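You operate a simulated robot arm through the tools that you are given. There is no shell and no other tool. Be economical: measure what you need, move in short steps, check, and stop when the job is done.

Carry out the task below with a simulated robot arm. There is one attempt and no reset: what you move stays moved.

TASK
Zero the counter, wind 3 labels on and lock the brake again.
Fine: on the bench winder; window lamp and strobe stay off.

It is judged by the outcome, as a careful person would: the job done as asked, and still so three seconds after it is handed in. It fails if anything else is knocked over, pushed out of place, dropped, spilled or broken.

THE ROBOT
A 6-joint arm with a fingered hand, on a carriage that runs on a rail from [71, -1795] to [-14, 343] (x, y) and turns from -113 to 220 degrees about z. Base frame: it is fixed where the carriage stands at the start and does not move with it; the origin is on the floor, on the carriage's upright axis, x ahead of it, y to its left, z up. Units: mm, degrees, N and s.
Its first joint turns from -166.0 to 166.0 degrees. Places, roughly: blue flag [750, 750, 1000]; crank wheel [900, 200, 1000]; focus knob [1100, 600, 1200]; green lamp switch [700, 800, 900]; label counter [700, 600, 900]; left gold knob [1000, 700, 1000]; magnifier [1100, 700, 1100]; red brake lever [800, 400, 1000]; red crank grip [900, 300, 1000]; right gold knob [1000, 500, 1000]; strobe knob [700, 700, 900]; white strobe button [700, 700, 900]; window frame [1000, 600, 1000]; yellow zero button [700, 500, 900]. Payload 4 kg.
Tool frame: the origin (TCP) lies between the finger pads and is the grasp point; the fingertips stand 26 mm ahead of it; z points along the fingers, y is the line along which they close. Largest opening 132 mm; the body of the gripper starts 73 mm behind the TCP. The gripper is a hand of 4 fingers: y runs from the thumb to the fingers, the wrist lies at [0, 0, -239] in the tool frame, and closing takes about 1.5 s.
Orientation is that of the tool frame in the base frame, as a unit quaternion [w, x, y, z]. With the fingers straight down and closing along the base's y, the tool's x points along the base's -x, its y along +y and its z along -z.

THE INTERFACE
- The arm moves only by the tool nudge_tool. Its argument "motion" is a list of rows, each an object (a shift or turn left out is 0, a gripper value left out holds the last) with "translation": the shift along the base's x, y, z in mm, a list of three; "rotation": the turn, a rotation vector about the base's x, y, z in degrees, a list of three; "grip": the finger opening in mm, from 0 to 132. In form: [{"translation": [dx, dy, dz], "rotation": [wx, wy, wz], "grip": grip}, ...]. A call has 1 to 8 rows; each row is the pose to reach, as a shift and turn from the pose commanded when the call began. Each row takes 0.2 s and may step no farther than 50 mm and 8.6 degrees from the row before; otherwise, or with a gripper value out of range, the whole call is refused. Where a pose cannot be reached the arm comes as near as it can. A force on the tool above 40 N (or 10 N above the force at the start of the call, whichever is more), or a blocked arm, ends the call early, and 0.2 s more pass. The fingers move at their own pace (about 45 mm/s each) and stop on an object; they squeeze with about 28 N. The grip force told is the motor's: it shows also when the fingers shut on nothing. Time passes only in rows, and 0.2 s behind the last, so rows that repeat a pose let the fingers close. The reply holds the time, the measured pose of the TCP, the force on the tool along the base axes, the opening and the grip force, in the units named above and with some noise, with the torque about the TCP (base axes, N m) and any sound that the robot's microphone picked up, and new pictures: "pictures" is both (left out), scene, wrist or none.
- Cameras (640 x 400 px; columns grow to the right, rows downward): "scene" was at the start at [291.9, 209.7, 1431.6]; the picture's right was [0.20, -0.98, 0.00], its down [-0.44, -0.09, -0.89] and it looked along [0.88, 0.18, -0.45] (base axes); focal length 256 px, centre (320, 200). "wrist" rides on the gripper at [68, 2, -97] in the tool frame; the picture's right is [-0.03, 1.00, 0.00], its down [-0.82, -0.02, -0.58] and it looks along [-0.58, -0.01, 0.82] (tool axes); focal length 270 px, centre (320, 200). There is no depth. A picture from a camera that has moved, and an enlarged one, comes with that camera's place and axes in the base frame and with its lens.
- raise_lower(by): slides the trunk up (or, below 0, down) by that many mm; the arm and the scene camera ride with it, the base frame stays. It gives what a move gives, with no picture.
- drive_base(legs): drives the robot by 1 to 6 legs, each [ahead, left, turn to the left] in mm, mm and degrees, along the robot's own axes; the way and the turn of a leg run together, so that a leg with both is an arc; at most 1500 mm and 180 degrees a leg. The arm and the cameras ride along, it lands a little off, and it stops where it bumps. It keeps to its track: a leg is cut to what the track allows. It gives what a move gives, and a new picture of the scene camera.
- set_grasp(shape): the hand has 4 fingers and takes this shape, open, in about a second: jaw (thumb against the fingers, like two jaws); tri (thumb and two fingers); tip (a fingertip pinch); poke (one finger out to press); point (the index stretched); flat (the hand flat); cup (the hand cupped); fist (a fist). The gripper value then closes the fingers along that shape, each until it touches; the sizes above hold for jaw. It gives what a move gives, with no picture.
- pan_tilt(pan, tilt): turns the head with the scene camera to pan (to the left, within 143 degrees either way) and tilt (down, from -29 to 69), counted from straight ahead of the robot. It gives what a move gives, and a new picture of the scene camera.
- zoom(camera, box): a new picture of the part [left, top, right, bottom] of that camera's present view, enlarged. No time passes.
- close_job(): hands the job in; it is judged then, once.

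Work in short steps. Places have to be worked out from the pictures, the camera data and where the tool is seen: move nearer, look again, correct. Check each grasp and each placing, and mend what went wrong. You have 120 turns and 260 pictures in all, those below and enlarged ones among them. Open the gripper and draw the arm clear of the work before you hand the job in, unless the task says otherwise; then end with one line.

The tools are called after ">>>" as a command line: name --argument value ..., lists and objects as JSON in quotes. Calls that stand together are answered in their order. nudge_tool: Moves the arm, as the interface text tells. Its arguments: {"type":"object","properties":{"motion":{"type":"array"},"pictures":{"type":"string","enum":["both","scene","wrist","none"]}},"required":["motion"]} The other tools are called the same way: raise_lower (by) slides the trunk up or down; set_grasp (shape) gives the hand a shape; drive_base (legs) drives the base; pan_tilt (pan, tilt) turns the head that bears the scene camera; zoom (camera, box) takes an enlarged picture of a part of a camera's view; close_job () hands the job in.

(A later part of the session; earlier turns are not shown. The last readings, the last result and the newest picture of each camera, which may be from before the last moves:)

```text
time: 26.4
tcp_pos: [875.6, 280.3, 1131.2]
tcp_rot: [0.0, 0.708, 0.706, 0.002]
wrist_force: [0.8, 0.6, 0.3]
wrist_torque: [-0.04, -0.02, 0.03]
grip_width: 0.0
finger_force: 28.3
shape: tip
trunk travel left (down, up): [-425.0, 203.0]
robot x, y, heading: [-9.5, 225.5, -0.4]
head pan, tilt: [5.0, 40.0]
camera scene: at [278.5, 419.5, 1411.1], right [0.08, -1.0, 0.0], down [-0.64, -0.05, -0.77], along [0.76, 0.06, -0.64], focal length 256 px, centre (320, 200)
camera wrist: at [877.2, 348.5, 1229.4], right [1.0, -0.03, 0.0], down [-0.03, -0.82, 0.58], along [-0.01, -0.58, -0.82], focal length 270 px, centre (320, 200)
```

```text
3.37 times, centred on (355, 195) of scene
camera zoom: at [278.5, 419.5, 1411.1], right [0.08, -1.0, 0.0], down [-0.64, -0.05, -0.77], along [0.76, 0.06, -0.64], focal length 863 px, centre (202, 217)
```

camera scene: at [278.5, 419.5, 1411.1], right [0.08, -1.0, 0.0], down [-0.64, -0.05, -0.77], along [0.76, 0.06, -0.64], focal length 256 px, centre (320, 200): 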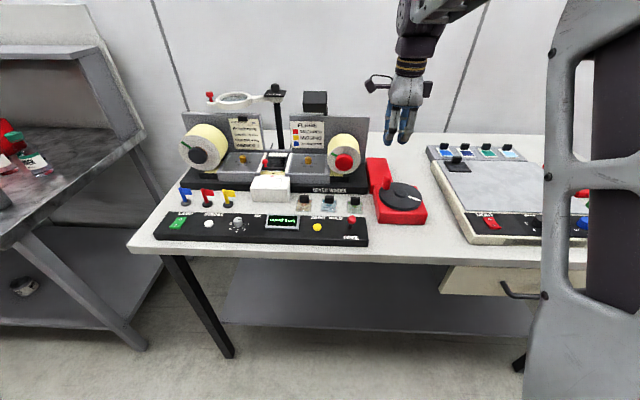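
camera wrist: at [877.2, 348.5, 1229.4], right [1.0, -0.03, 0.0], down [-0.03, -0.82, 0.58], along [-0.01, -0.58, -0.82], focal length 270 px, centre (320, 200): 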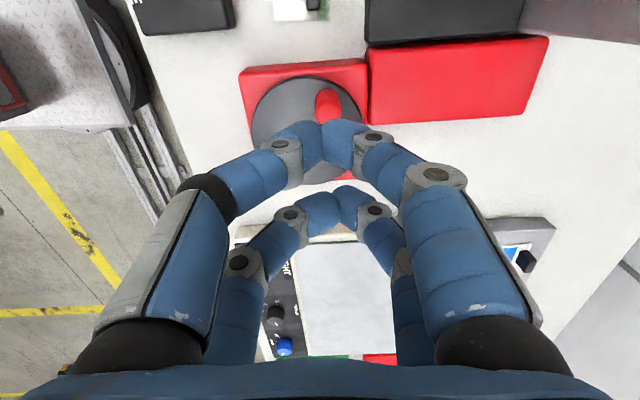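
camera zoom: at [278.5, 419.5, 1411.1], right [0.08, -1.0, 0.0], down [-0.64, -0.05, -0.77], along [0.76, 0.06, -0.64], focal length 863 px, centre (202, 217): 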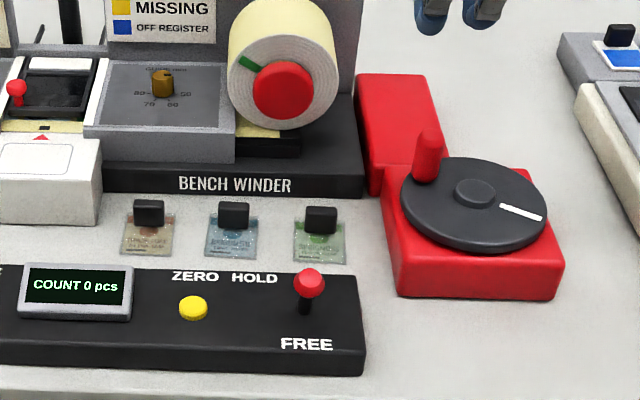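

Lever stays forward at FREE, count 0. Zoom the wrist view onto the crank.

>>> zoom --camera "wrist" --box '[220, 40, 400, 150]'

>>> zoom --camera "scene" --box '[360, 145, 440, 230]'

```text
3.56 times, centred on (310, 95) of wrist
camera zoom: at [877.2, 348.5, 1229.4], right [1.0, -0.03, 0.0], down [-0.03, -0.82, 0.58], along [-0.01, -0.58, -0.82], focal length 961 px, centre (356, 573)
```

zoom: 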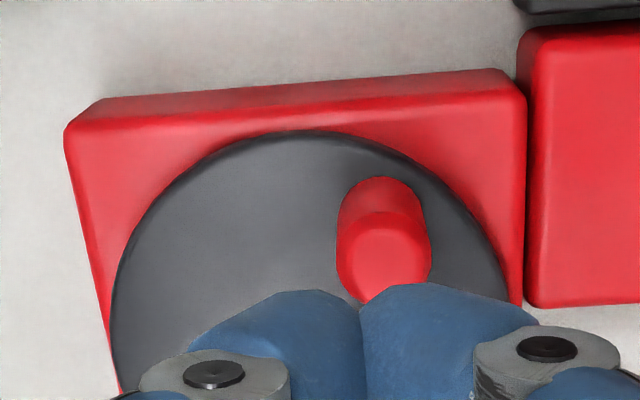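

```text
4.71 times, centred on (400, 188) of scene
camera zoom: at [278.5, 419.5, 1411.1], right [0.08, -1.0, 0.0], down [-0.64, -0.05, -0.77], along [0.76, 0.06, -0.64], focal length 1206 px, centre (-56, 259)
```

zoom: 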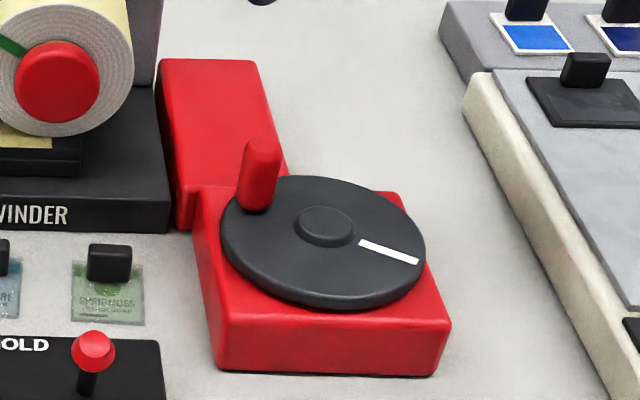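

Peg top ≈ [884,276,996], diameter ≈ 22, wheel centre ≈ [860,236], crank radius ≈ 47, wheel top ≈ 958. Open to 75 mm and descend partway above the peg.

>>> nudge_tool --motion '[{"translation": [3, -1, -10], "grip": 75}, {"translation": [6, -3, -25], "grip": 75}, {"translation": [8, -4, -40], "grip": 75}, {"translation": [8, -4, -60], "grip": 75}, {"translation": [8, -4, -80], "grip": 75}, {"translation": [8, -4, -80], "grip": 75}]'

>>> zoom --camera "wrist" --box '[220, 60, 420, 240]'

>>> zoom --camera "scene" --box '[350, 115, 450, 230]'

```text
time: 27.8
tcp_pos: [882.9, 277.0, 1051.9]
tcp_rot: [-0.001, 0.709, 0.706, 0.001]
wrist_force: [0.6, 0.4, -0.1]
wrist_torque: [-0.01, -0.02, -0.02]
grip_width: 74.4
finger_force: 0.1
shape: tip
trunk travel left (down, up): [-425.0, 203.0]
robot x, y, heading: [-7.7, 223.9, -0.3]
head pan, tilt: [5.0, 40.0]
camera scene: at [278.9, 419.3, 1411.1], right [0.08, -1.0, 0.0], down [-0.64, -0.05, -0.77], along [0.76, 0.06, -0.64], focal length 256 px, centre (320, 200)
camera wrist: at [884.8, 345.1, 1149.0], right [1.0, -0.03, 0.0], down [-0.03, -0.82, 0.58], along [-0.02, -0.58, -0.82], focal length 270 px, centre (320, 200)
```

scene: 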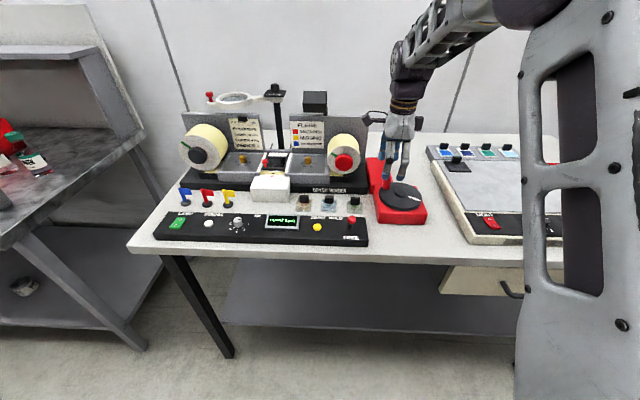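
wrist: 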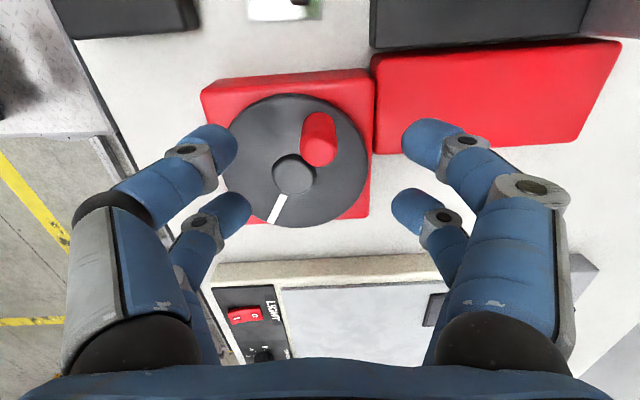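

```text
2.22 times, centred on (320, 150) of wrist
camera zoom: at [884.8, 345.1, 1149.0], right [1.0, -0.03, 0.0], down [-0.03, -0.82, 0.58], along [-0.02, -0.58, -0.82], focal length 601 px, centre (320, 311)
```

zoom: 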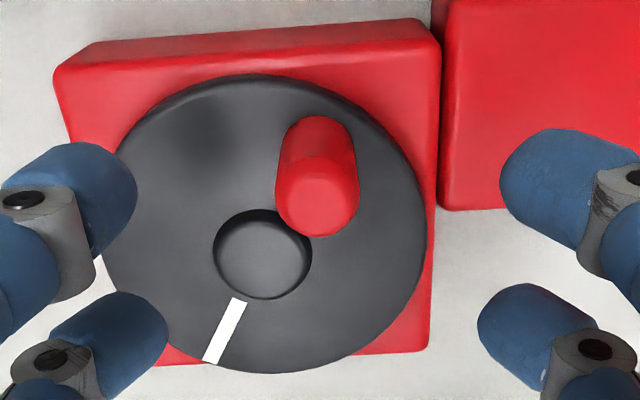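

```text
3.48 times, centred on (400, 172) of scene
camera zoom: at [278.9, 419.3, 1411.1], right [0.08, -1.0, 0.0], down [-0.64, -0.05, -0.77], along [0.76, 0.06, -0.64], focal length 891 px, centre (42, 296)
```

zoom: 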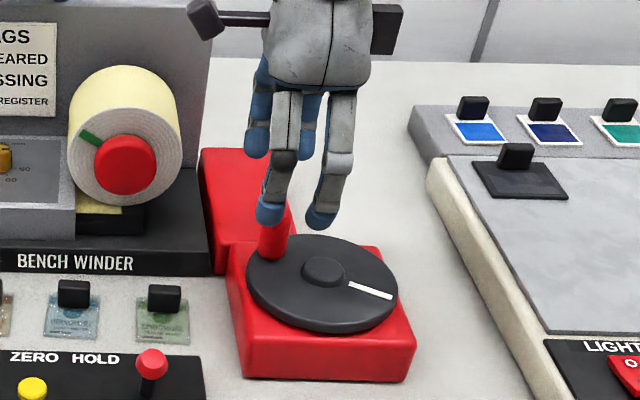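

Clear view: peg ≈ [881.5,274], hub ≈ [860.5,237.5], so r≈42 at 60°. Descend to TCP z≈1000 and close on the peg.

>>> nudge_tool --motion '[{"translation": [-1, -2, -20]}, {"translation": [-1, -3, -40]}, {"translation": [-1, -3, -52]}, {"translation": [-1, -3, -52]}]'

>>> zoom --camera "wrist" --box '[220, 60, 420, 240]'

>>> zoom --camera "scene" --box '[350, 115, 450, 230]'

```text
time: 28.8
tcp_pos: [881.8, 273.4, 998.9]
tcp_rot: [0.0, 0.709, 0.706, 0.001]
wrist_force: [-0.3, 0.3, 0.0]
wrist_torque: [0.02, -0.01, 0.01]
grip_width: 74.8
finger_force: 0.1
shape: tip
trunk travel left (down, up): [-425.0, 203.0]
robot x, y, heading: [-12.6, 222.7, -0.1]
head pan, tilt: [5.0, 40.0]
camera scene: at [278.9, 419.3, 1411.1], right [0.08, -1.0, 0.0], down [-0.64, -0.05, -0.77], along [0.76, 0.06, -0.64], focal length 256 px, centre (320, 200)
camera wrist: at [883.3, 341.3, 1096.1], right [1.0, -0.03, 0.0], down [-0.03, -0.82, 0.58], along [-0.02, -0.58, -0.82], focal length 270 px, centre (320, 200)
```

scene: 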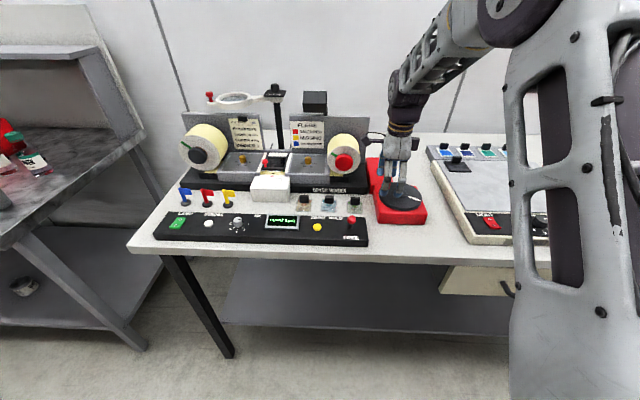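
wrist: 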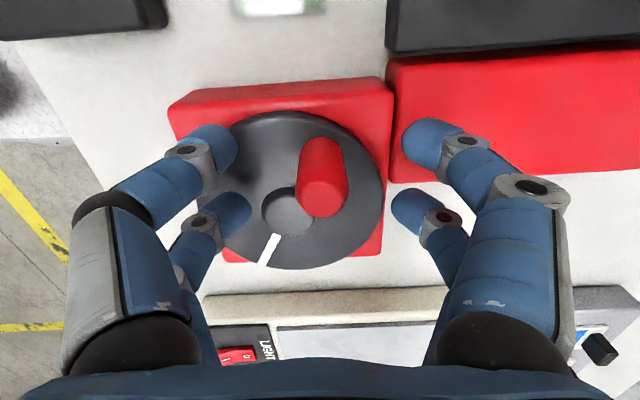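

```text
2.22 times, centred on (320, 150) of wrist
camera zoom: at [883.3, 341.3, 1096.1], right [1.0, -0.03, 0.0], down [-0.03, -0.82, 0.58], along [-0.02, -0.58, -0.82], focal length 601 px, centre (320, 311)
```

zoom: 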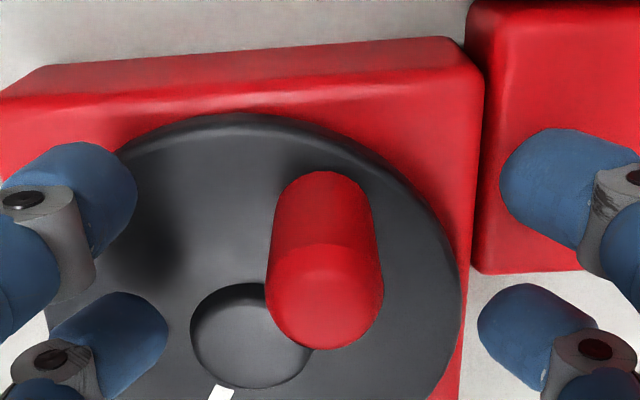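

```text
3.48 times, centred on (400, 172) of scene
camera zoom: at [278.9, 419.3, 1411.1], right [0.08, -1.0, 0.0], down [-0.64, -0.05, -0.77], along [0.76, 0.06, -0.64], focal length 891 px, centre (42, 296)
```

zoom: 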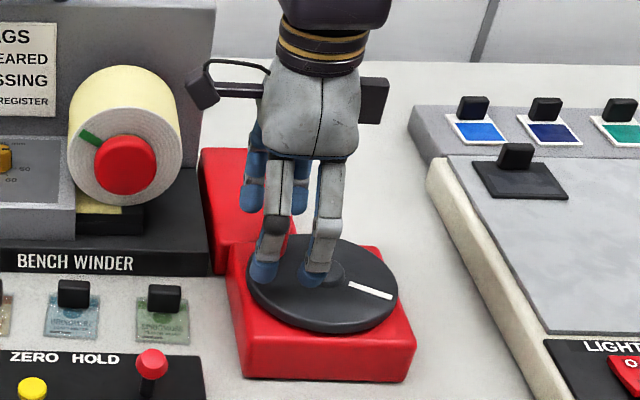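

The peg sits between the two finger pairs. Close on it.

>>> nudge_tool --motion '[{"grip": 40}, {"grip": 20}, {"grip": 10}, {"grip": 10}, {"grip": 10}, {"grip": 10}]'

>>> zoom --camera "scene" --box '[240, 140, 440, 250]'

>>> zoom --camera "wrist" --box '[220, 60, 420, 240]'

```text
time: 30.2
tcp_pos: [880.8, 273.4, 998.8]
tcp_rot: [-0.001, 0.709, 0.705, 0.001]
wrist_force: [0.6, 0.6, 0.2]
wrist_torque: [0.01, 0.0, -0.02]
grip_width: 10.3
finger_force: 0.1
shape: tip
trunk travel left (down, up): [-425.0, 203.0]
robot x, y, heading: [-8.2, 221.2, -0.3]
head pan, tilt: [5.0, 40.0]
camera scene: at [278.9, 419.3, 1411.1], right [0.08, -1.0, 0.0], down [-0.64, -0.05, -0.77], along [0.76, 0.06, -0.64], focal length 256 px, centre (320, 200)
camera wrist: at [883.4, 341.4, 1096.3], right [1.0, -0.03, 0.0], down [-0.03, -0.82, 0.58], along [-0.02, -0.58, -0.82], focal length 270 px, centre (320, 200)
```

scene: 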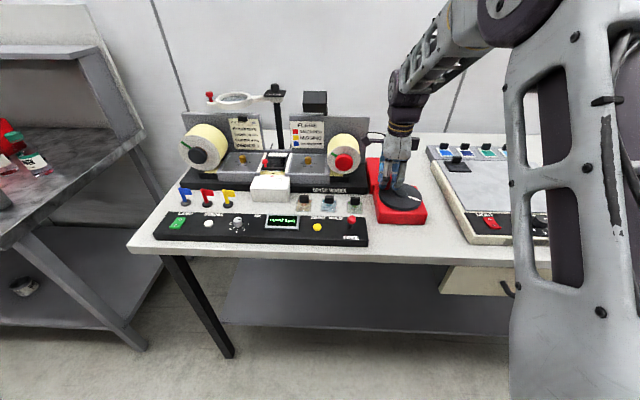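
wrist: 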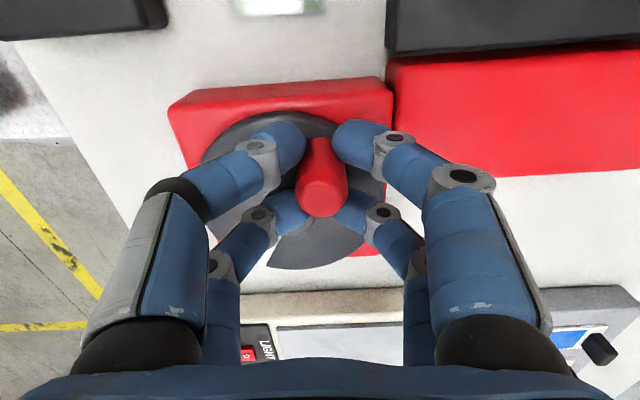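

```text
3.20 times, centred on (340, 195) of scene
camera zoom: at [278.9, 419.3, 1411.1], right [0.08, -1.0, 0.0], down [-0.64, -0.05, -0.77], along [0.76, 0.06, -0.64], focal length 820 px, centre (256, 216)
```

zoom: 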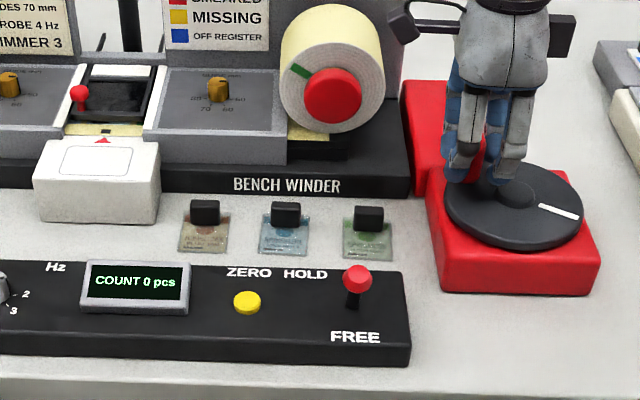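

```text
2.22 times, centred on (320, 150) of wrist
camera zoom: at [883.4, 341.4, 1096.3], right [1.0, -0.03, 0.0], down [-0.03, -0.82, 0.58], along [-0.02, -0.58, -0.82], focal length 601 px, centre (320, 311)
```

zoom: 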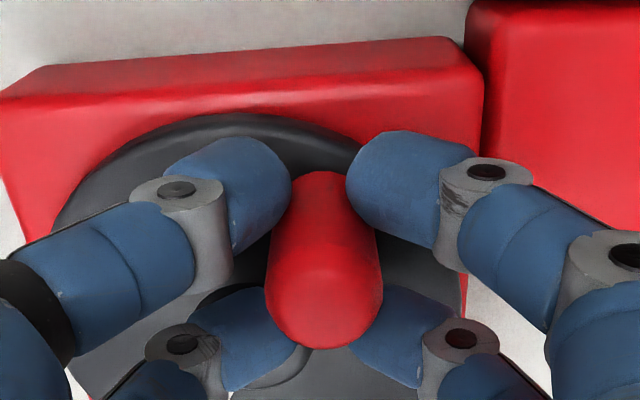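

The four fingertips cage the peg. Tighten slightly and test-turn 32° clockwise (seen from above), reading the counter.

>>> nudge_tool --motion '[{"grip": 5}, {"translation": [4.9, -3.3, 0], "grip": 5}, {"translation": [9.2, -7.2, 0]}, {"translation": [13.0, -11.7, 0]}, {"translation": [16.1, -16.7, 0]}]' --pictures "wrist"

>>> zoom --camera "scene" --box '[240, 140, 440, 250]'

```text
time: 31.4
tcp_pos: [896.7, 254.7, 1000.2]
tcp_rot: [0.0, 0.708, 0.706, 0.002]
wrist_force: [0.6, 1.3, 0.3]
wrist_torque: [0.01, -0.03, -0.03]
grip_width: 5.2
finger_force: 0.1
shape: tip
trunk travel left (down, up): [-425.0, 203.0]
robot x, y, heading: [-9.0, 224.6, -0.3]
head pan, tilt: [5.0, 40.0]
camera wrist: at [899.4, 323.7, 1096.4], right [1.0, -0.03, 0.0], down [-0.03, -0.82, 0.58], along [-0.02, -0.58, -0.82], focal length 270 px, centre (320, 200)
```

wrist: 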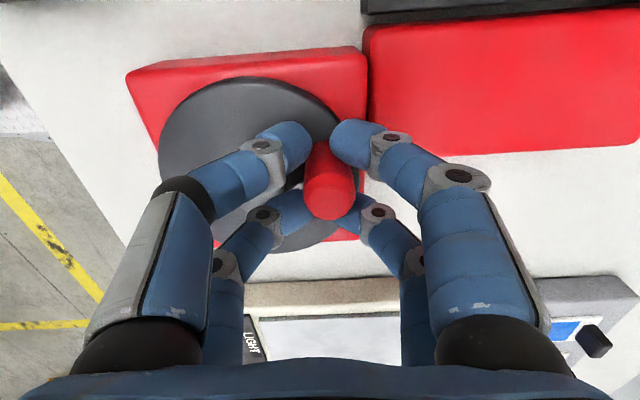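

```text
3.20 times, centred on (340, 195) of scene
camera zoom: at [278.9, 419.3, 1411.0], right [0.08, -1.0, 0.0], down [-0.64, -0.05, -0.77], along [0.76, 0.06, -0.64], focal length 820 px, centre (256, 216)
```

zoom: 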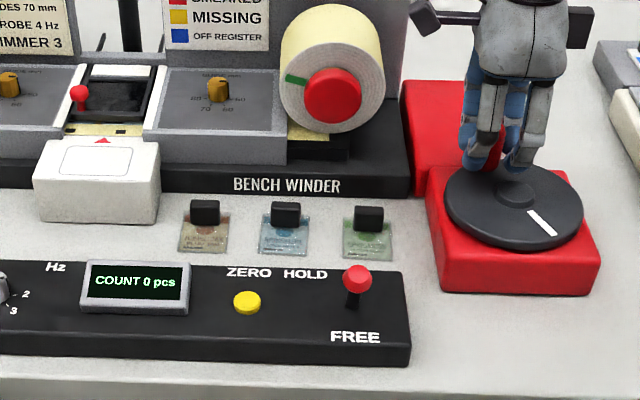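

Wheel follows; the web moved toward the right take-up roll, force is tiny. Continue clockwise by 72°.

>>> nudge_tool --motion '[{"translation": [2.6, -6.1, 0]}, {"translation": [4.3, -12.4, 0]}, {"translation": [4.9, -19.0, 0]}, {"translation": [4.5, -25.6, 0]}, {"translation": [3.1, -32.0, 0]}, {"translation": [0.7, -38.1, 0]}, {"translation": [-2.7, -43.8, 0]}, {"translation": [-6.9, -48.9, 0]}]' --pictures "wrist"

>>> zoom --camera "scene" --box '[240, 140, 440, 250]'

```text
time: 33.2
tcp_pos: [891.1, 207.5, 999.0]
tcp_rot: [0.0, 0.709, 0.705, 0.002]
wrist_force: [-0.5, -0.8, 0.1]
wrist_torque: [0.0, -0.01, -0.01]
grip_width: 5.2
finger_force: 0.1
shape: tip
trunk travel left (down, up): [-425.0, 203.0]
robot x, y, heading: [-7.6, 218.2, -0.4]
head pan, tilt: [5.0, 40.0]
camera wrist: at [892.3, 275.6, 1097.1], right [1.0, -0.03, 0.0], down [-0.03, -0.82, 0.58], along [-0.02, -0.58, -0.82], focal length 270 px, centre (320, 200)
```

wrist: 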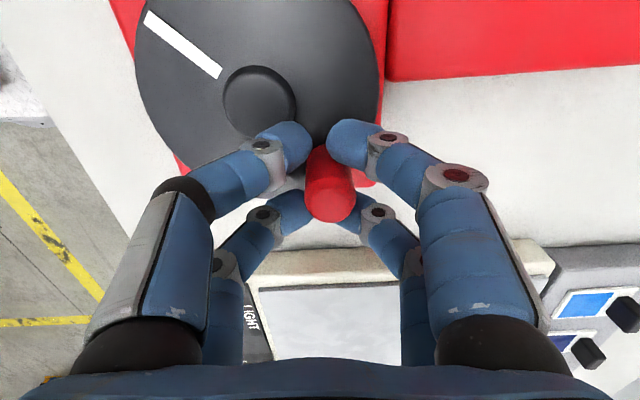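

```text
3.20 times, centred on (340, 195) of scene
camera zoom: at [279.0, 419.3, 1411.0], right [0.08, -1.0, 0.0], down [-0.64, -0.05, -0.77], along [0.76, 0.06, -0.64], focal length 820 px, centre (256, 216)
```

zoom: 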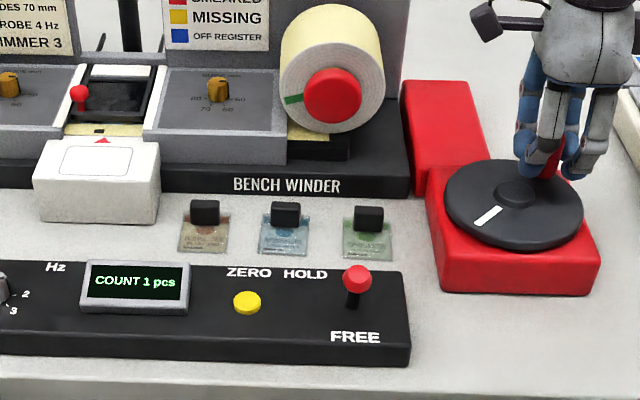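

Counter now reads 1 after ≈104°: direction is right. Continue in smaller 36° chunks to learn the count spacing.

>>> nudge_tool --motion '[{"translation": [-4.9, -4.4, 0]}, {"translation": [-10.5, -7.9, 0]}, {"translation": [-16.5, -10.5, 0]}, {"translation": [-22.9, -12.2, 0]}]' --pictures "none"

>>> zoom --camera "scene" --box '[240, 140, 440, 250]'

```text
time: 34.2
tcp_pos: [868.3, 195.1, 998.8]
tcp_rot: [0.0, 0.708, 0.706, 0.001]
wrist_force: [0.9, 4.4, 1.0]
wrist_torque: [0.08, 0.0, 0.06]
grip_width: 5.1
finger_force: 0.1
shape: tip
trunk travel left (down, up): [-425.0, 203.0]
robot x, y, heading: [-8.6, 222.6, -0.4]
head pan, tilt: [5.0, 40.0]
```

```text
3.20 times, centred on (340, 195) of scene
camera zoom: at [278.9, 419.5, 1411.0], right [0.08, -1.0, 0.0], down [-0.64, -0.05, -0.77], along [0.76, 0.06, -0.64], focal length 820 px, centre (256, 216)
```

zoom: 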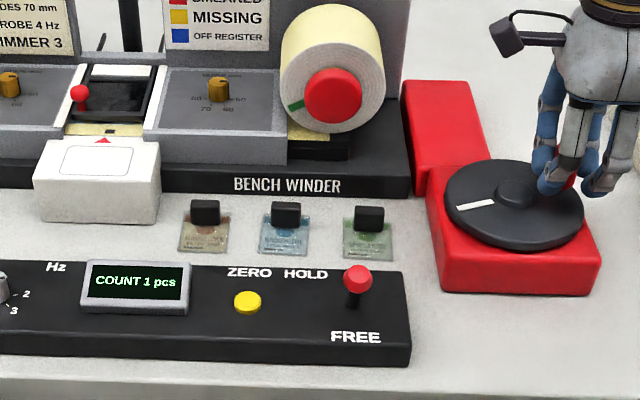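

Count still 1 at ≈140°. Continue with a slightly corrected centre ([861,239]), another 36°.

>>> nudge_tool --motion '[{"translation": [-6.6, 1.9, 0]}, {"translation": [-13.1, 2.3, 0]}, {"translation": [-19.6, 3.7, 0]}, {"translation": [-25.7, 6.2, 0]}]' --pictures "none"

>>> zoom --camera "scene" --box '[240, 140, 440, 250]'

```text
time: 35.2
tcp_pos: [839.7, 200.0, 1001.3]
tcp_rot: [0.0, 0.709, 0.706, 0.001]
wrist_force: [-0.4, -0.3, -0.2]
wrist_torque: [-0.01, -0.01, 0.0]
grip_width: 5.5
finger_force: 0.0
shape: tip
trunk travel left (down, up): [-425.0, 203.0]
robot x, y, heading: [-8.6, 221.0, -0.1]
head pan, tilt: [5.0, 40.0]
```

```text
3.20 times, centred on (340, 195) of scene
camera zoom: at [278.9, 419.3, 1411.0], right [0.08, -1.0, 0.0], down [-0.64, -0.05, -0.77], along [0.76, 0.06, -0.64], focal length 820 px, centre (256, 216)
```

zoom: 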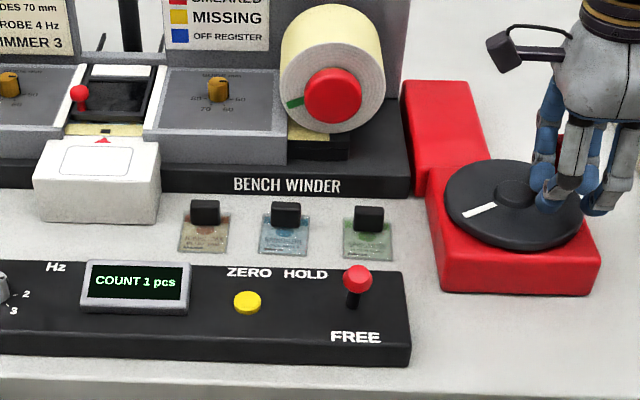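

The white mark did not advance, so the peg may have slipped out. Check the wrist view.

>>> nudge_tool --motion '[{"translation": [0, 0, 0]}]' --pictures "wrist"

>>> zoom --camera "scene" --box '[360, 130, 440, 230]'

```text
time: 35.6
tcp_pos: [840.5, 200.9, 999.4]
tcp_rot: [0.0, 0.709, 0.705, 0.001]
wrist_force: [-0.2, -0.7, 0.3]
wrist_torque: [-0.01, -0.01, 0.02]
grip_width: 5.0
finger_force: 0.1
shape: tip
trunk travel left (down, up): [-425.0, 203.0]
robot x, y, heading: [-7.2, 225.0, -0.3]
head pan, tilt: [5.0, 40.0]
camera wrist: at [843.1, 269.2, 1097.7], right [1.0, -0.03, 0.0], down [-0.03, -0.82, 0.58], along [-0.02, -0.58, -0.82], focal length 270 px, centre (320, 200)
```

wrist: 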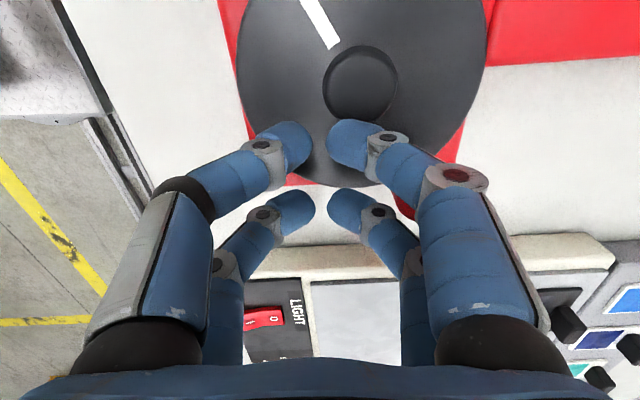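

```text
4.00 times, centred on (400, 180) of scene
camera zoom: at [278.9, 419.3, 1411.1], right [0.08, -1.0, 0.0], down [-0.64, -0.05, -0.77], along [0.76, 0.06, -0.64], focal length 1025 px, centre (0, 280)
```

zoom: 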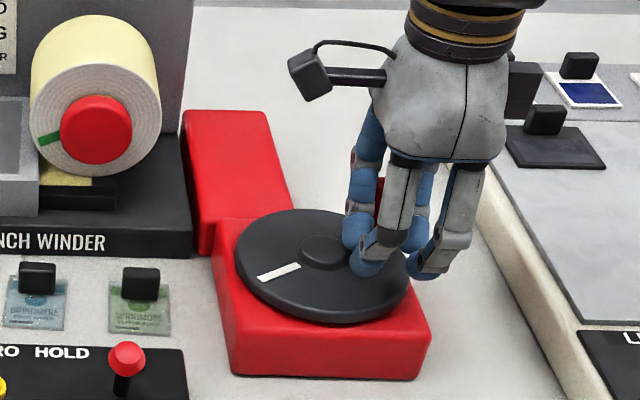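

The peg slipped out between the two +x fingers, since pushing along the closing line is weak. I'll lift, yaw the hand +75° so the push goes across the fingers, and thereafter yaw with the crank.

>>> nudge_tool --motion '[{"translation": [0, 0, 30]}, {"translation": [0, 0, 60]}, {"translation": [8, 0, 75], "rotation": [0, 0, 8.4], "grip": 70}, {"translation": [14, 0, 75], "rotation": [0, 0, 16.8], "grip": 70}, {"translation": [20, 0, 75], "rotation": [0, 0, 25.2], "grip": 70}, {"translation": [26, 0, 75], "rotation": [0, 0, 33.6], "grip": 70}, {"translation": [30, 0, 75], "rotation": [0, 0, 42], "grip": 70}, {"translation": [30, 0, 75], "rotation": [0, 0, 50.4], "grip": 70}]' --pictures "none"

>>> nudge_tool --motion '[{"rotation": [0, 0, 8.4]}, {"rotation": [0, 0, 16.8]}, {"rotation": [0, 0, 24.6]}, {"rotation": [0, 0, 24.6]}]'

>>> zoom --camera "scene" --box '[240, 140, 440, 250]'

>>> zoom --camera "wrist" --box '[220, 60, 420, 240]'

```text
time: 37.4
tcp_pos: [871.6, 200.5, 1075.6]
tcp_rot: [0.0, 0.339, 0.941, 0.001]
wrist_force: [-0.2, 0.6, -0.4]
wrist_torque: [0.03, 0.0, -0.01]
grip_width: 69.7
finger_force: 0.1
shape: tip
trunk travel left (down, up): [-425.0, 203.0]
robot x, y, heading: [-7.0, 222.3, -0.5]
head pan, tilt: [5.0, 40.0]
```

```text
time: 38.4
tcp_pos: [871.6, 200.9, 1073.6]
tcp_rot: [-0.001, 0.133, 0.991, 0.001]
wrist_force: [0.5, 1.6, 0.1]
wrist_torque: [0.0, 0.02, 0.0]
grip_width: 69.4
finger_force: 0.0
shape: tip
trunk travel left (down, up): [-425.0, 203.0]
robot x, y, heading: [-10.4, 220.6, -0.3]
head pan, tilt: [5.0, 40.0]
camera scene: at [278.9, 419.3, 1411.1], right [0.08, -1.0, 0.0], down [-0.64, -0.05, -0.77], along [0.76, 0.06, -0.64], focal length 256 px, centre (320, 200)
camera wrist: at [806.0, 220.1, 1171.5], right [0.29, 0.96, 0.0], down [0.78, -0.23, 0.58], along [0.55, -0.16, -0.82], focal length 270 px, centre (320, 200)
```

scene: 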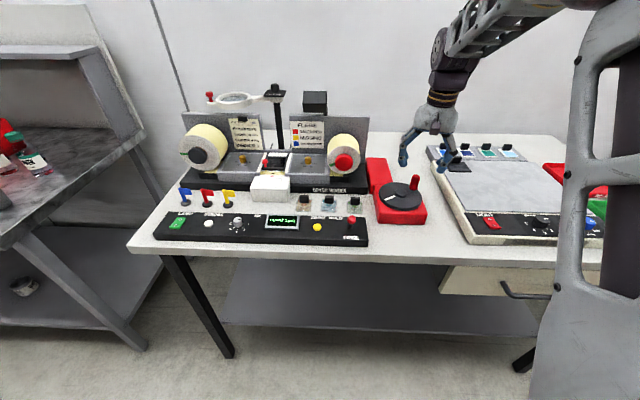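
wrist: 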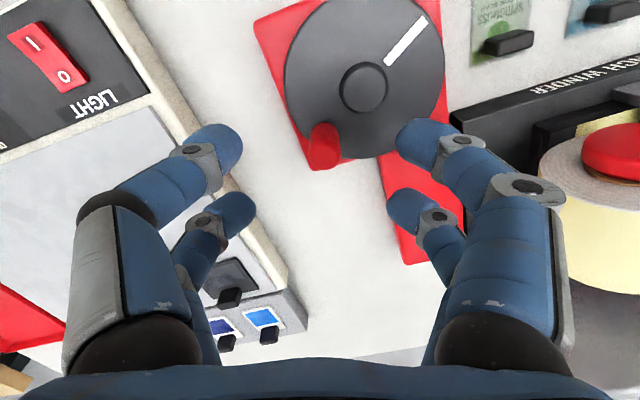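

```text
3.20 times, centred on (340, 195) of scene
camera zoom: at [278.9, 419.3, 1411.1], right [0.08, -1.0, 0.0], down [-0.64, -0.05, -0.77], along [0.76, 0.06, -0.64], focal length 820 px, centre (256, 216)
```

zoom: 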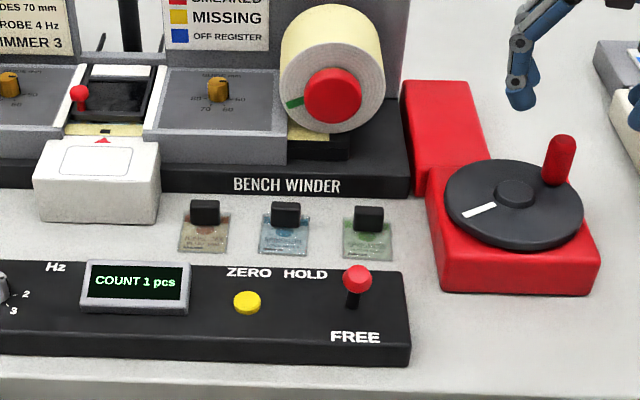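

```text
2.22 times, centred on (320, 150) of wrist
camera zoom: at [806.0, 220.1, 1171.5], right [0.29, 0.96, 0.0], down [0.78, -0.23, 0.58], along [0.55, -0.16, -0.82], focal length 601 px, centre (320, 311)
```

zoom: 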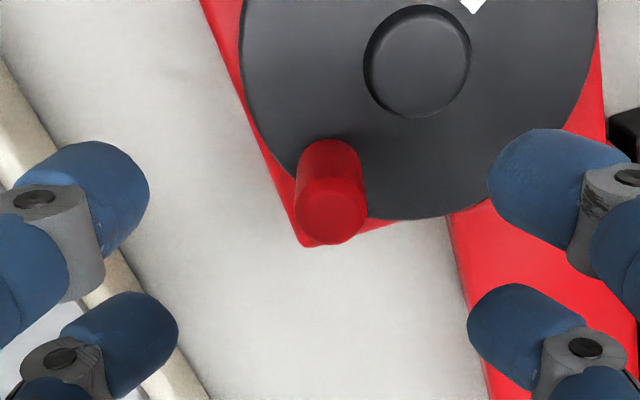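

Peg now at ≈ [889,199] (θ≈−53°), hub ≈ [860,237.5], r≈47–48 (my 42 was too small). Yaw +45° and move over the peg.

>>> nudge_tool --motion '[{"translation": [4, 0, 0], "rotation": [0, 0, 8]}, {"translation": [8, -1, 0], "rotation": [0, 0, 16]}, {"translation": [12, -1, 0], "rotation": [0, 0, 24]}, {"translation": [16, -2, -10], "rotation": [0, 0, 32]}, {"translation": [17.5, -2, -20], "rotation": [0, 0, 40]}, {"translation": [17.5, -2, -30], "rotation": [0, 0, 45]}, {"translation": [17.5, -2, -30], "rotation": [0, 0, 45]}]' --pictures "wrist"

>>> zoom --camera "wrist" --box '[220, 60, 420, 240]'

```text
time: 40.0
tcp_pos: [889.6, 199.9, 1045.2]
tcp_rot: [-0.002, -0.257, 0.966, 0.001]
wrist_force: [0.2, 0.3, -0.8]
wrist_torque: [0.01, 0.01, 0.0]
grip_width: 69.2
finger_force: 0.0
shape: tip
trunk travel left (down, up): [-425.0, 203.0]
robot x, y, heading: [-13.2, 226.0, -0.3]
head pan, tilt: [5.0, 40.0]
camera wrist: at [829.3, 166.9, 1142.3], right [-0.48, 0.88, 0.0], down [0.72, 0.39, 0.58], along [0.51, 0.28, -0.82], focal length 270 px, centre (320, 200)
```

wrist: 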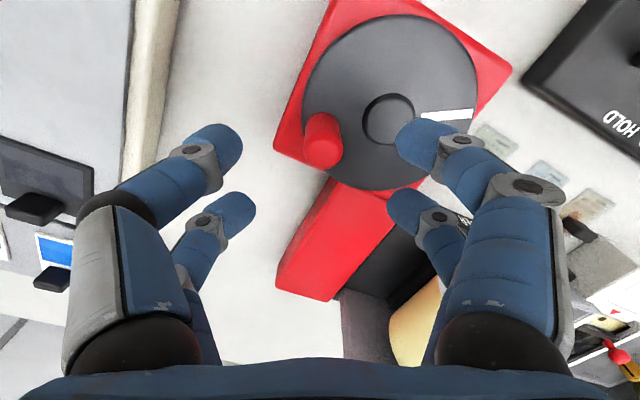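

```text
2.22 times, centred on (320, 150) of wrist
camera zoom: at [829.3, 166.9, 1142.3], right [-0.48, 0.88, 0.0], down [0.72, 0.39, 0.58], along [0.51, 0.28, -0.82], focal length 601 px, centre (320, 311)
```

zoom: 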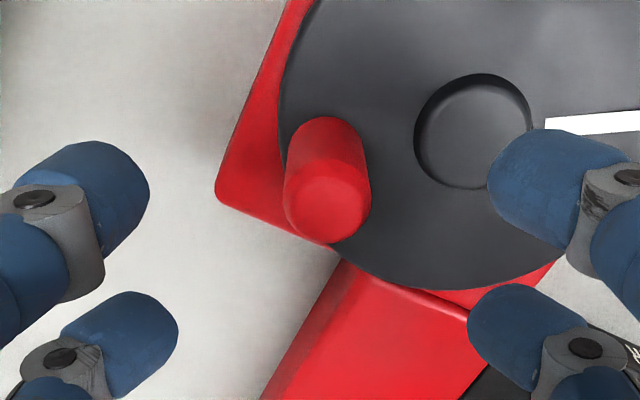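

Aligned within ~2 mm. Descend and close around the peg.

>>> nudge_tool --motion '[{"translation": [0, 1.5, -20]}, {"translation": [0, 1.5, -40]}, {"translation": [0, 1.5, -46]}, {"translation": [0, 1.5, -46], "grip": 30}, {"translation": [0, 1.5, -46], "grip": 3}, {"translation": [0, 1.5, -46], "grip": 3}, {"translation": [0, 1.5, -46], "grip": 3}, {"translation": [0, 1.5, -46], "grip": 3}]' --pictures "wrist"

>>> zoom --camera "wrist" --box '[220, 60, 420, 240]'

```text
time: 41.8
tcp_pos: [889.7, 201.7, 999.1]
tcp_rot: [-0.001, -0.256, 0.967, 0.0]
wrist_force: [-1.4, 0.4, 1.1]
wrist_torque: [0.0, 0.01, -0.02]
grip_width: 3.6
finger_force: 0.1
shape: tip
trunk travel left (down, up): [-425.0, 203.0]
robot x, y, heading: [-9.7, 223.7, -0.2]
head pan, tilt: [5.0, 40.0]
camera wrist: at [829.9, 168.4, 1096.0], right [-0.47, 0.88, 0.0], down [0.72, 0.39, 0.58], along [0.51, 0.27, -0.82], focal length 270 px, centre (320, 200)
```

wrist: 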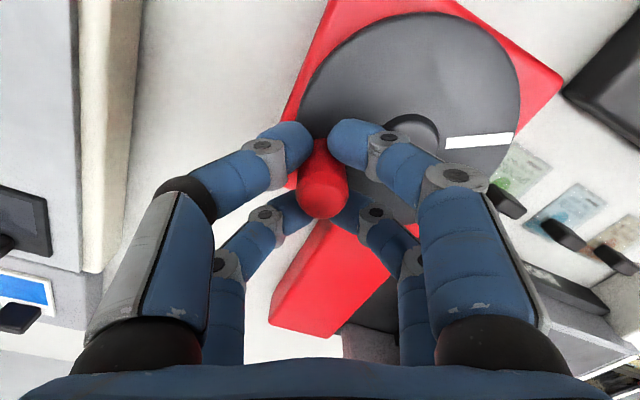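

```text
2.22 times, centred on (320, 150) of wrist
camera zoom: at [829.9, 168.4, 1096.0], right [-0.47, 0.88, 0.0], down [0.72, 0.39, 0.58], along [0.51, 0.27, -0.82], focal length 601 px, centre (320, 311)
```

zoom: 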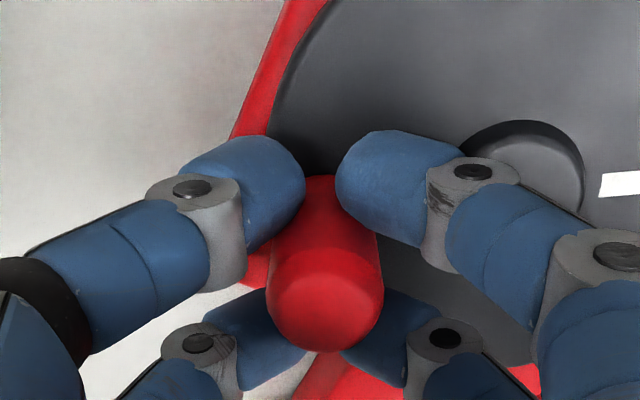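

Caged. Follow the arc clockwise 40° (r=46), yawing along.

>>> nudge_tool --motion '[{"translation": [-5.3, -3.7, 0], "rotation": [0, 0, -7]}, {"translation": [-11.0, -6.6, 0], "rotation": [0, 0, -14]}, {"translation": [-17.0, -8.7, 0], "rotation": [0, 0, -21]}, {"translation": [-23.3, -9.9, 0], "rotation": [0, 0, -28]}, {"translation": [-29.8, -10.2, 0], "rotation": [0, 0, -35]}]' --pictures "wrist"

>>> zoom --camera "scene" --box '[240, 140, 440, 250]'

```text
time: 43.0
tcp_pos: [859.3, 191.8, 999.6]
tcp_rot: [0.0, 0.048, 0.999, 0.001]
wrist_force: [0.2, 0.0, -0.4]
wrist_torque: [0.01, -0.03, -0.03]
grip_width: 3.4
finger_force: 0.0
shape: tip
trunk travel left (down, up): [-425.0, 203.0]
robot x, y, heading: [-7.6, 222.9, -0.4]
head pan, tilt: [5.0, 40.0]
camera wrist: at [791.6, 199.0, 1096.6], right [0.12, 0.99, 0.0], down [0.81, -0.1, 0.58], along [0.57, -0.07, -0.82], focal length 270 px, centre (320, 200)
```

wrist: 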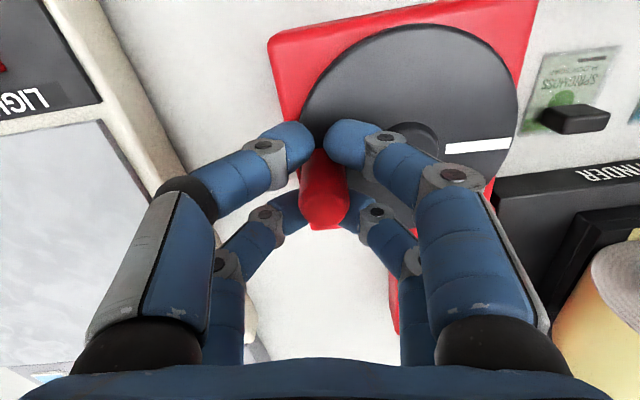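

```text
3.20 times, centred on (340, 195) of scene
camera zoom: at [279.0, 419.2, 1411.0], right [0.08, -1.0, 0.0], down [-0.64, -0.05, -0.77], along [0.76, 0.06, -0.64], focal length 820 px, centre (256, 216)
```

zoom: 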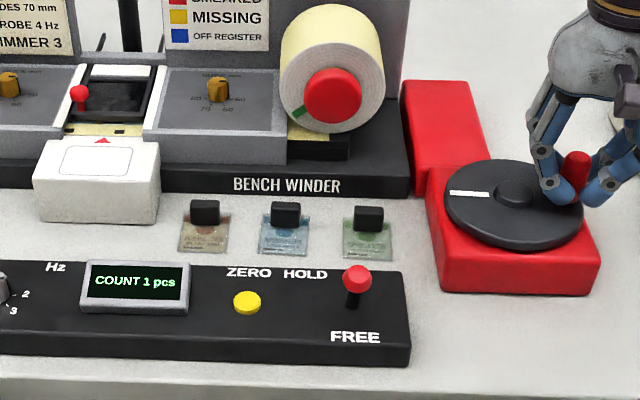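

Following well; count still 1 at ≈145°. Continue another 40°.

>>> nudge_tool --motion '[{"translation": [-6.4, 0.6, 0], "rotation": [0, 0, -7]}, {"translation": [-12.7, 2.0, 0], "rotation": [0, 0, -14]}, {"translation": [-18.6, 4.3, 0], "rotation": [0, 0, -21]}, {"translation": [-24.3, 7.4, 0], "rotation": [0, 0, -28]}, {"translation": [-29.4, 11.3, 0], "rotation": [0, 0, -35]}]' --pictures "wrist"

>>> zoom --camera "scene" --box '[240, 140, 440, 250]'

```text
time: 44.2
tcp_pos: [830.4, 201.9, 999.7]
tcp_rot: [-0.001, 0.345, 0.939, 0.001]
wrist_force: [1.1, 0.8, 0.2]
wrist_torque: [0.0, 0.03, 0.0]
grip_width: 3.0
finger_force: 0.0
shape: tip
trunk travel left (down, up): [-425.0, 203.0]
robot x, y, heading: [-11.9, 219.8, -0.4]
head pan, tilt: [5.0, 40.0]
camera wrist: at [779.6, 247.6, 1096.6], right [0.67, 0.75, 0.0], down [0.61, -0.55, 0.58], along [0.43, -0.38, -0.82], focal length 270 px, centre (320, 200)
```

wrist: 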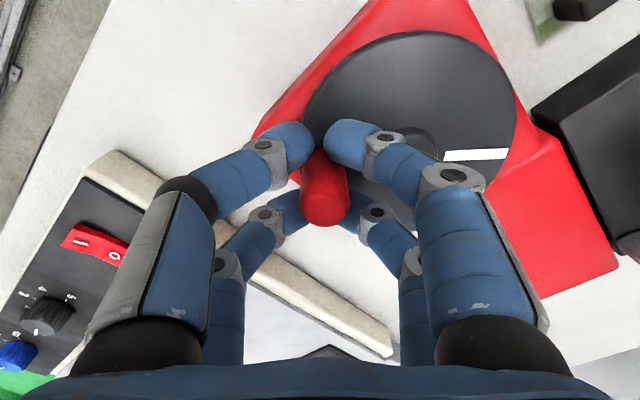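

```text
3.20 times, centred on (340, 195) of scene
camera zoom: at [279.0, 419.2, 1411.0], right [0.08, -1.0, 0.0], down [-0.64, -0.05, -0.77], along [0.76, 0.06, -0.64], focal length 820 px, centre (256, 216)
```

zoom: 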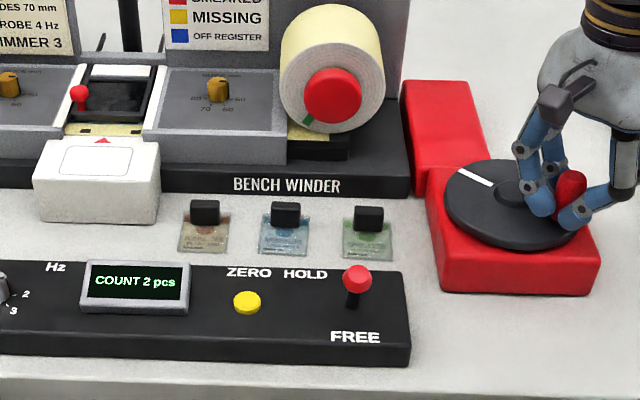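

Count 2 at ≈187° total. Continue in shorter chunks (32°).

>>> nudge_tool --motion '[{"translation": [-4.5, 4.5, 0], "rotation": [0, 0, -7]}, {"translation": [-8.4, 9.7, 0], "rotation": [0, 0, -14]}, {"translation": [-11.5, 15.3, 0], "rotation": [0, 0, -21]}, {"translation": [-13.8, 21.3, 0], "rotation": [0, 0, -28]}]' --pictures "wrist"

>>> zoom --camera "scene" --box '[240, 140, 440, 250]'

```text
time: 45.2
tcp_pos: [815.4, 224.2, 997.5]
tcp_rot: [0.0, 0.562, 0.827, 0.001]
wrist_force: [0.3, 0.3, -0.2]
wrist_torque: [-0.02, 0.01, 0.03]
grip_width: 2.9
finger_force: 0.1
shape: tip
trunk travel left (down, up): [-425.0, 203.0]
robot x, y, heading: [-8.3, 221.8, -0.3]
head pan, tilt: [5.0, 40.0]
camera wrist: at [792.6, 288.4, 1095.7], right [0.94, 0.34, 0.0], down [0.28, -0.77, 0.58], along [0.2, -0.54, -0.82], focal length 270 px, centre (320, 200)
```

wrist: 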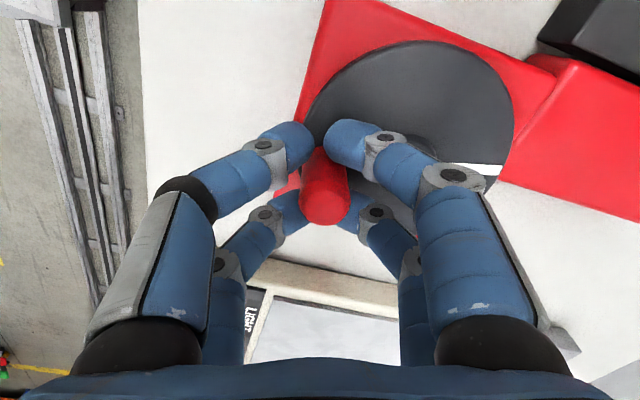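

```text
3.20 times, centred on (340, 195) of scene
camera zoom: at [278.9, 419.3, 1411.1], right [0.08, -1.0, 0.0], down [-0.64, -0.05, -0.77], along [0.76, 0.06, -0.64], focal length 820 px, centre (256, 216)
```

zoom: 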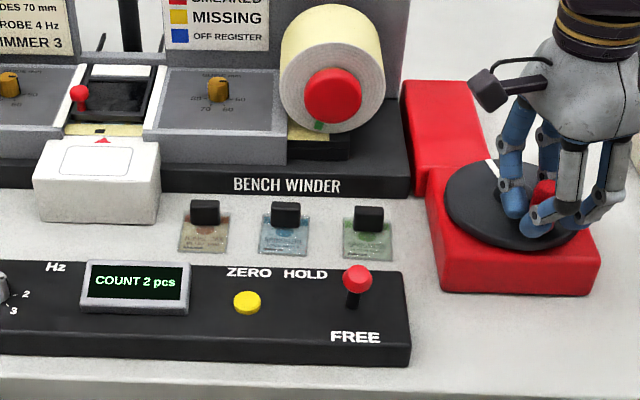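

Still 2 at ≈220°. Another 24°.

>>> nudge_tool --motion '[{"translation": [-1.4, 6.2, 0], "rotation": [0, 0, -6]}, {"translation": [-2.0, 12.7, 0], "rotation": [0, 0, -12]}, {"translation": [-1.7, 19.1, 0], "rotation": [0, 0, -18]}]' --pictures "none"

>>> zoom --camera "scene" --box '[240, 140, 440, 250]'

```text
time: 46.0
tcp_pos: [815.4, 242.2, 999.6]
tcp_rot: [0.0, 0.685, 0.729, 0.0]
wrist_force: [0.2, -2.2, -0.3]
wrist_torque: [-0.01, 0.01, -0.01]
grip_width: 3.3
finger_force: 0.0
shape: tip
trunk travel left (down, up): [-425.0, 203.0]
robot x, y, heading: [-10.8, 219.3, -0.1]
head pan, tilt: [5.0, 40.0]
```

```text
3.20 times, centred on (340, 195) of scene
camera zoom: at [279.0, 419.1, 1411.1], right [0.08, -1.0, 0.0], down [-0.64, -0.05, -0.77], along [0.76, 0.06, -0.64], focal length 820 px, centre (256, 216)
```

zoom: 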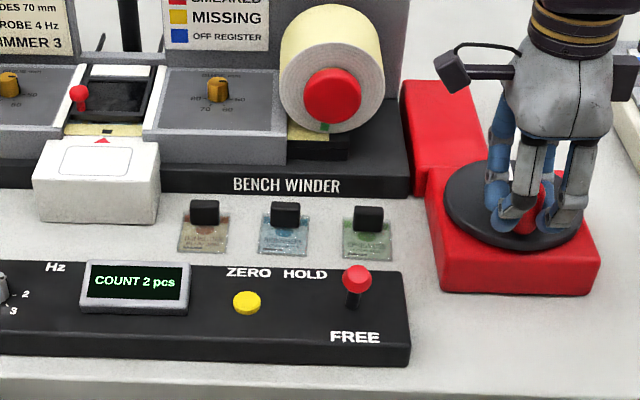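

Still 2 at ≈243°. Another 24°.

>>> nudge_tool --motion '[{"translation": [1.2, 6.3, 0], "rotation": [0, 0, -6]}, {"translation": [3.3, 12.4, 0], "rotation": [0, 0, -12]}, {"translation": [6.2, 18.1, 0], "rotation": [0, 0, -18]}]' --pictures "none"

>>> zoom --camera "scene" --box '[240, 140, 440, 250]'

```text
time: 46.8
tcp_pos: [819.7, 261.2, 998.7]
tcp_rot: [0.0, 0.79, 0.613, 0.002]
wrist_force: [-0.6, 0.4, 0.1]
wrist_torque: [0.03, -0.03, -0.02]
grip_width: 3.5
finger_force: 0.2
shape: tip
trunk travel left (down, up): [-425.0, 203.0]
robot x, y, heading: [-6.4, 221.5, -0.2]
head pan, tilt: [5.0, 40.0]
```

```text
3.20 times, centred on (340, 195) of scene
camera zoom: at [278.8, 419.3, 1411.1], right [0.08, -1.0, 0.0], down [-0.64, -0.05, -0.77], along [0.76, 0.06, -0.64], focal length 820 px, centre (256, 216)
```

zoom: 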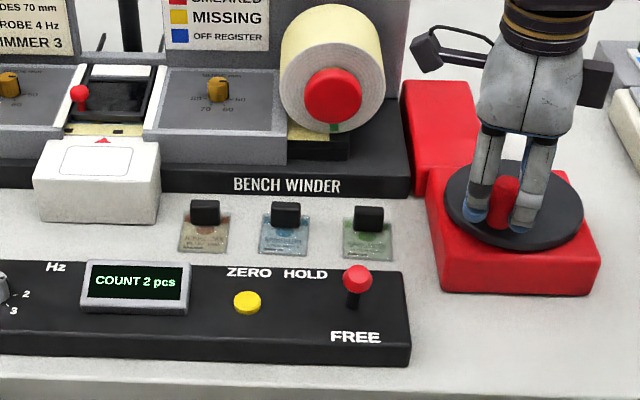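

Still 2 at ≈266°. Another 16°.

>>> nudge_tool --motion '[{"translation": [3.7, 5.3, 0], "rotation": [0, 0, -6]}, {"translation": [8.1, 10.0, 0], "rotation": [0, 0, -12]}]' --pictures "none"

>>> zoom --camera "scene" --box '[240, 140, 440, 250]'

```text
time: 47.4
tcp_pos: [827.4, 269.4, 998.4]
tcp_rot: [-0.001, 0.849, 0.528, 0.001]
wrist_force: [-0.5, -0.4, 1.0]
wrist_torque: [0.03, 0.01, 0.03]
grip_width: 3.1
finger_force: 0.0
shape: tip
trunk travel left (down, up): [-425.0, 203.0]
robot x, y, heading: [-10.9, 220.5, -0.0]
head pan, tilt: [5.0, 40.0]
```

```text
3.20 times, centred on (340, 195) of scene
camera zoom: at [278.8, 419.3, 1411.1], right [0.08, -1.0, 0.0], down [-0.64, -0.05, -0.77], along [0.76, 0.06, -0.64], focal length 820 px, centre (256, 216)
```

zoom: 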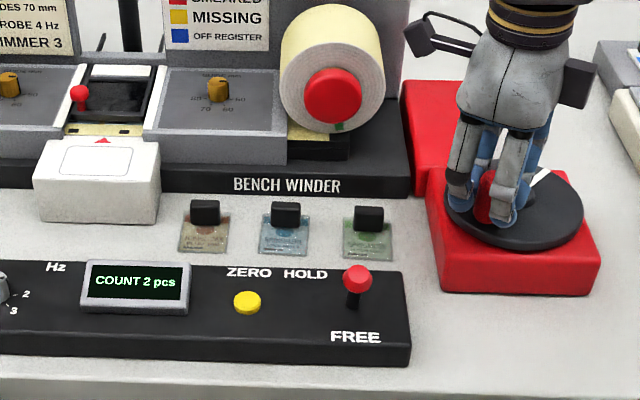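

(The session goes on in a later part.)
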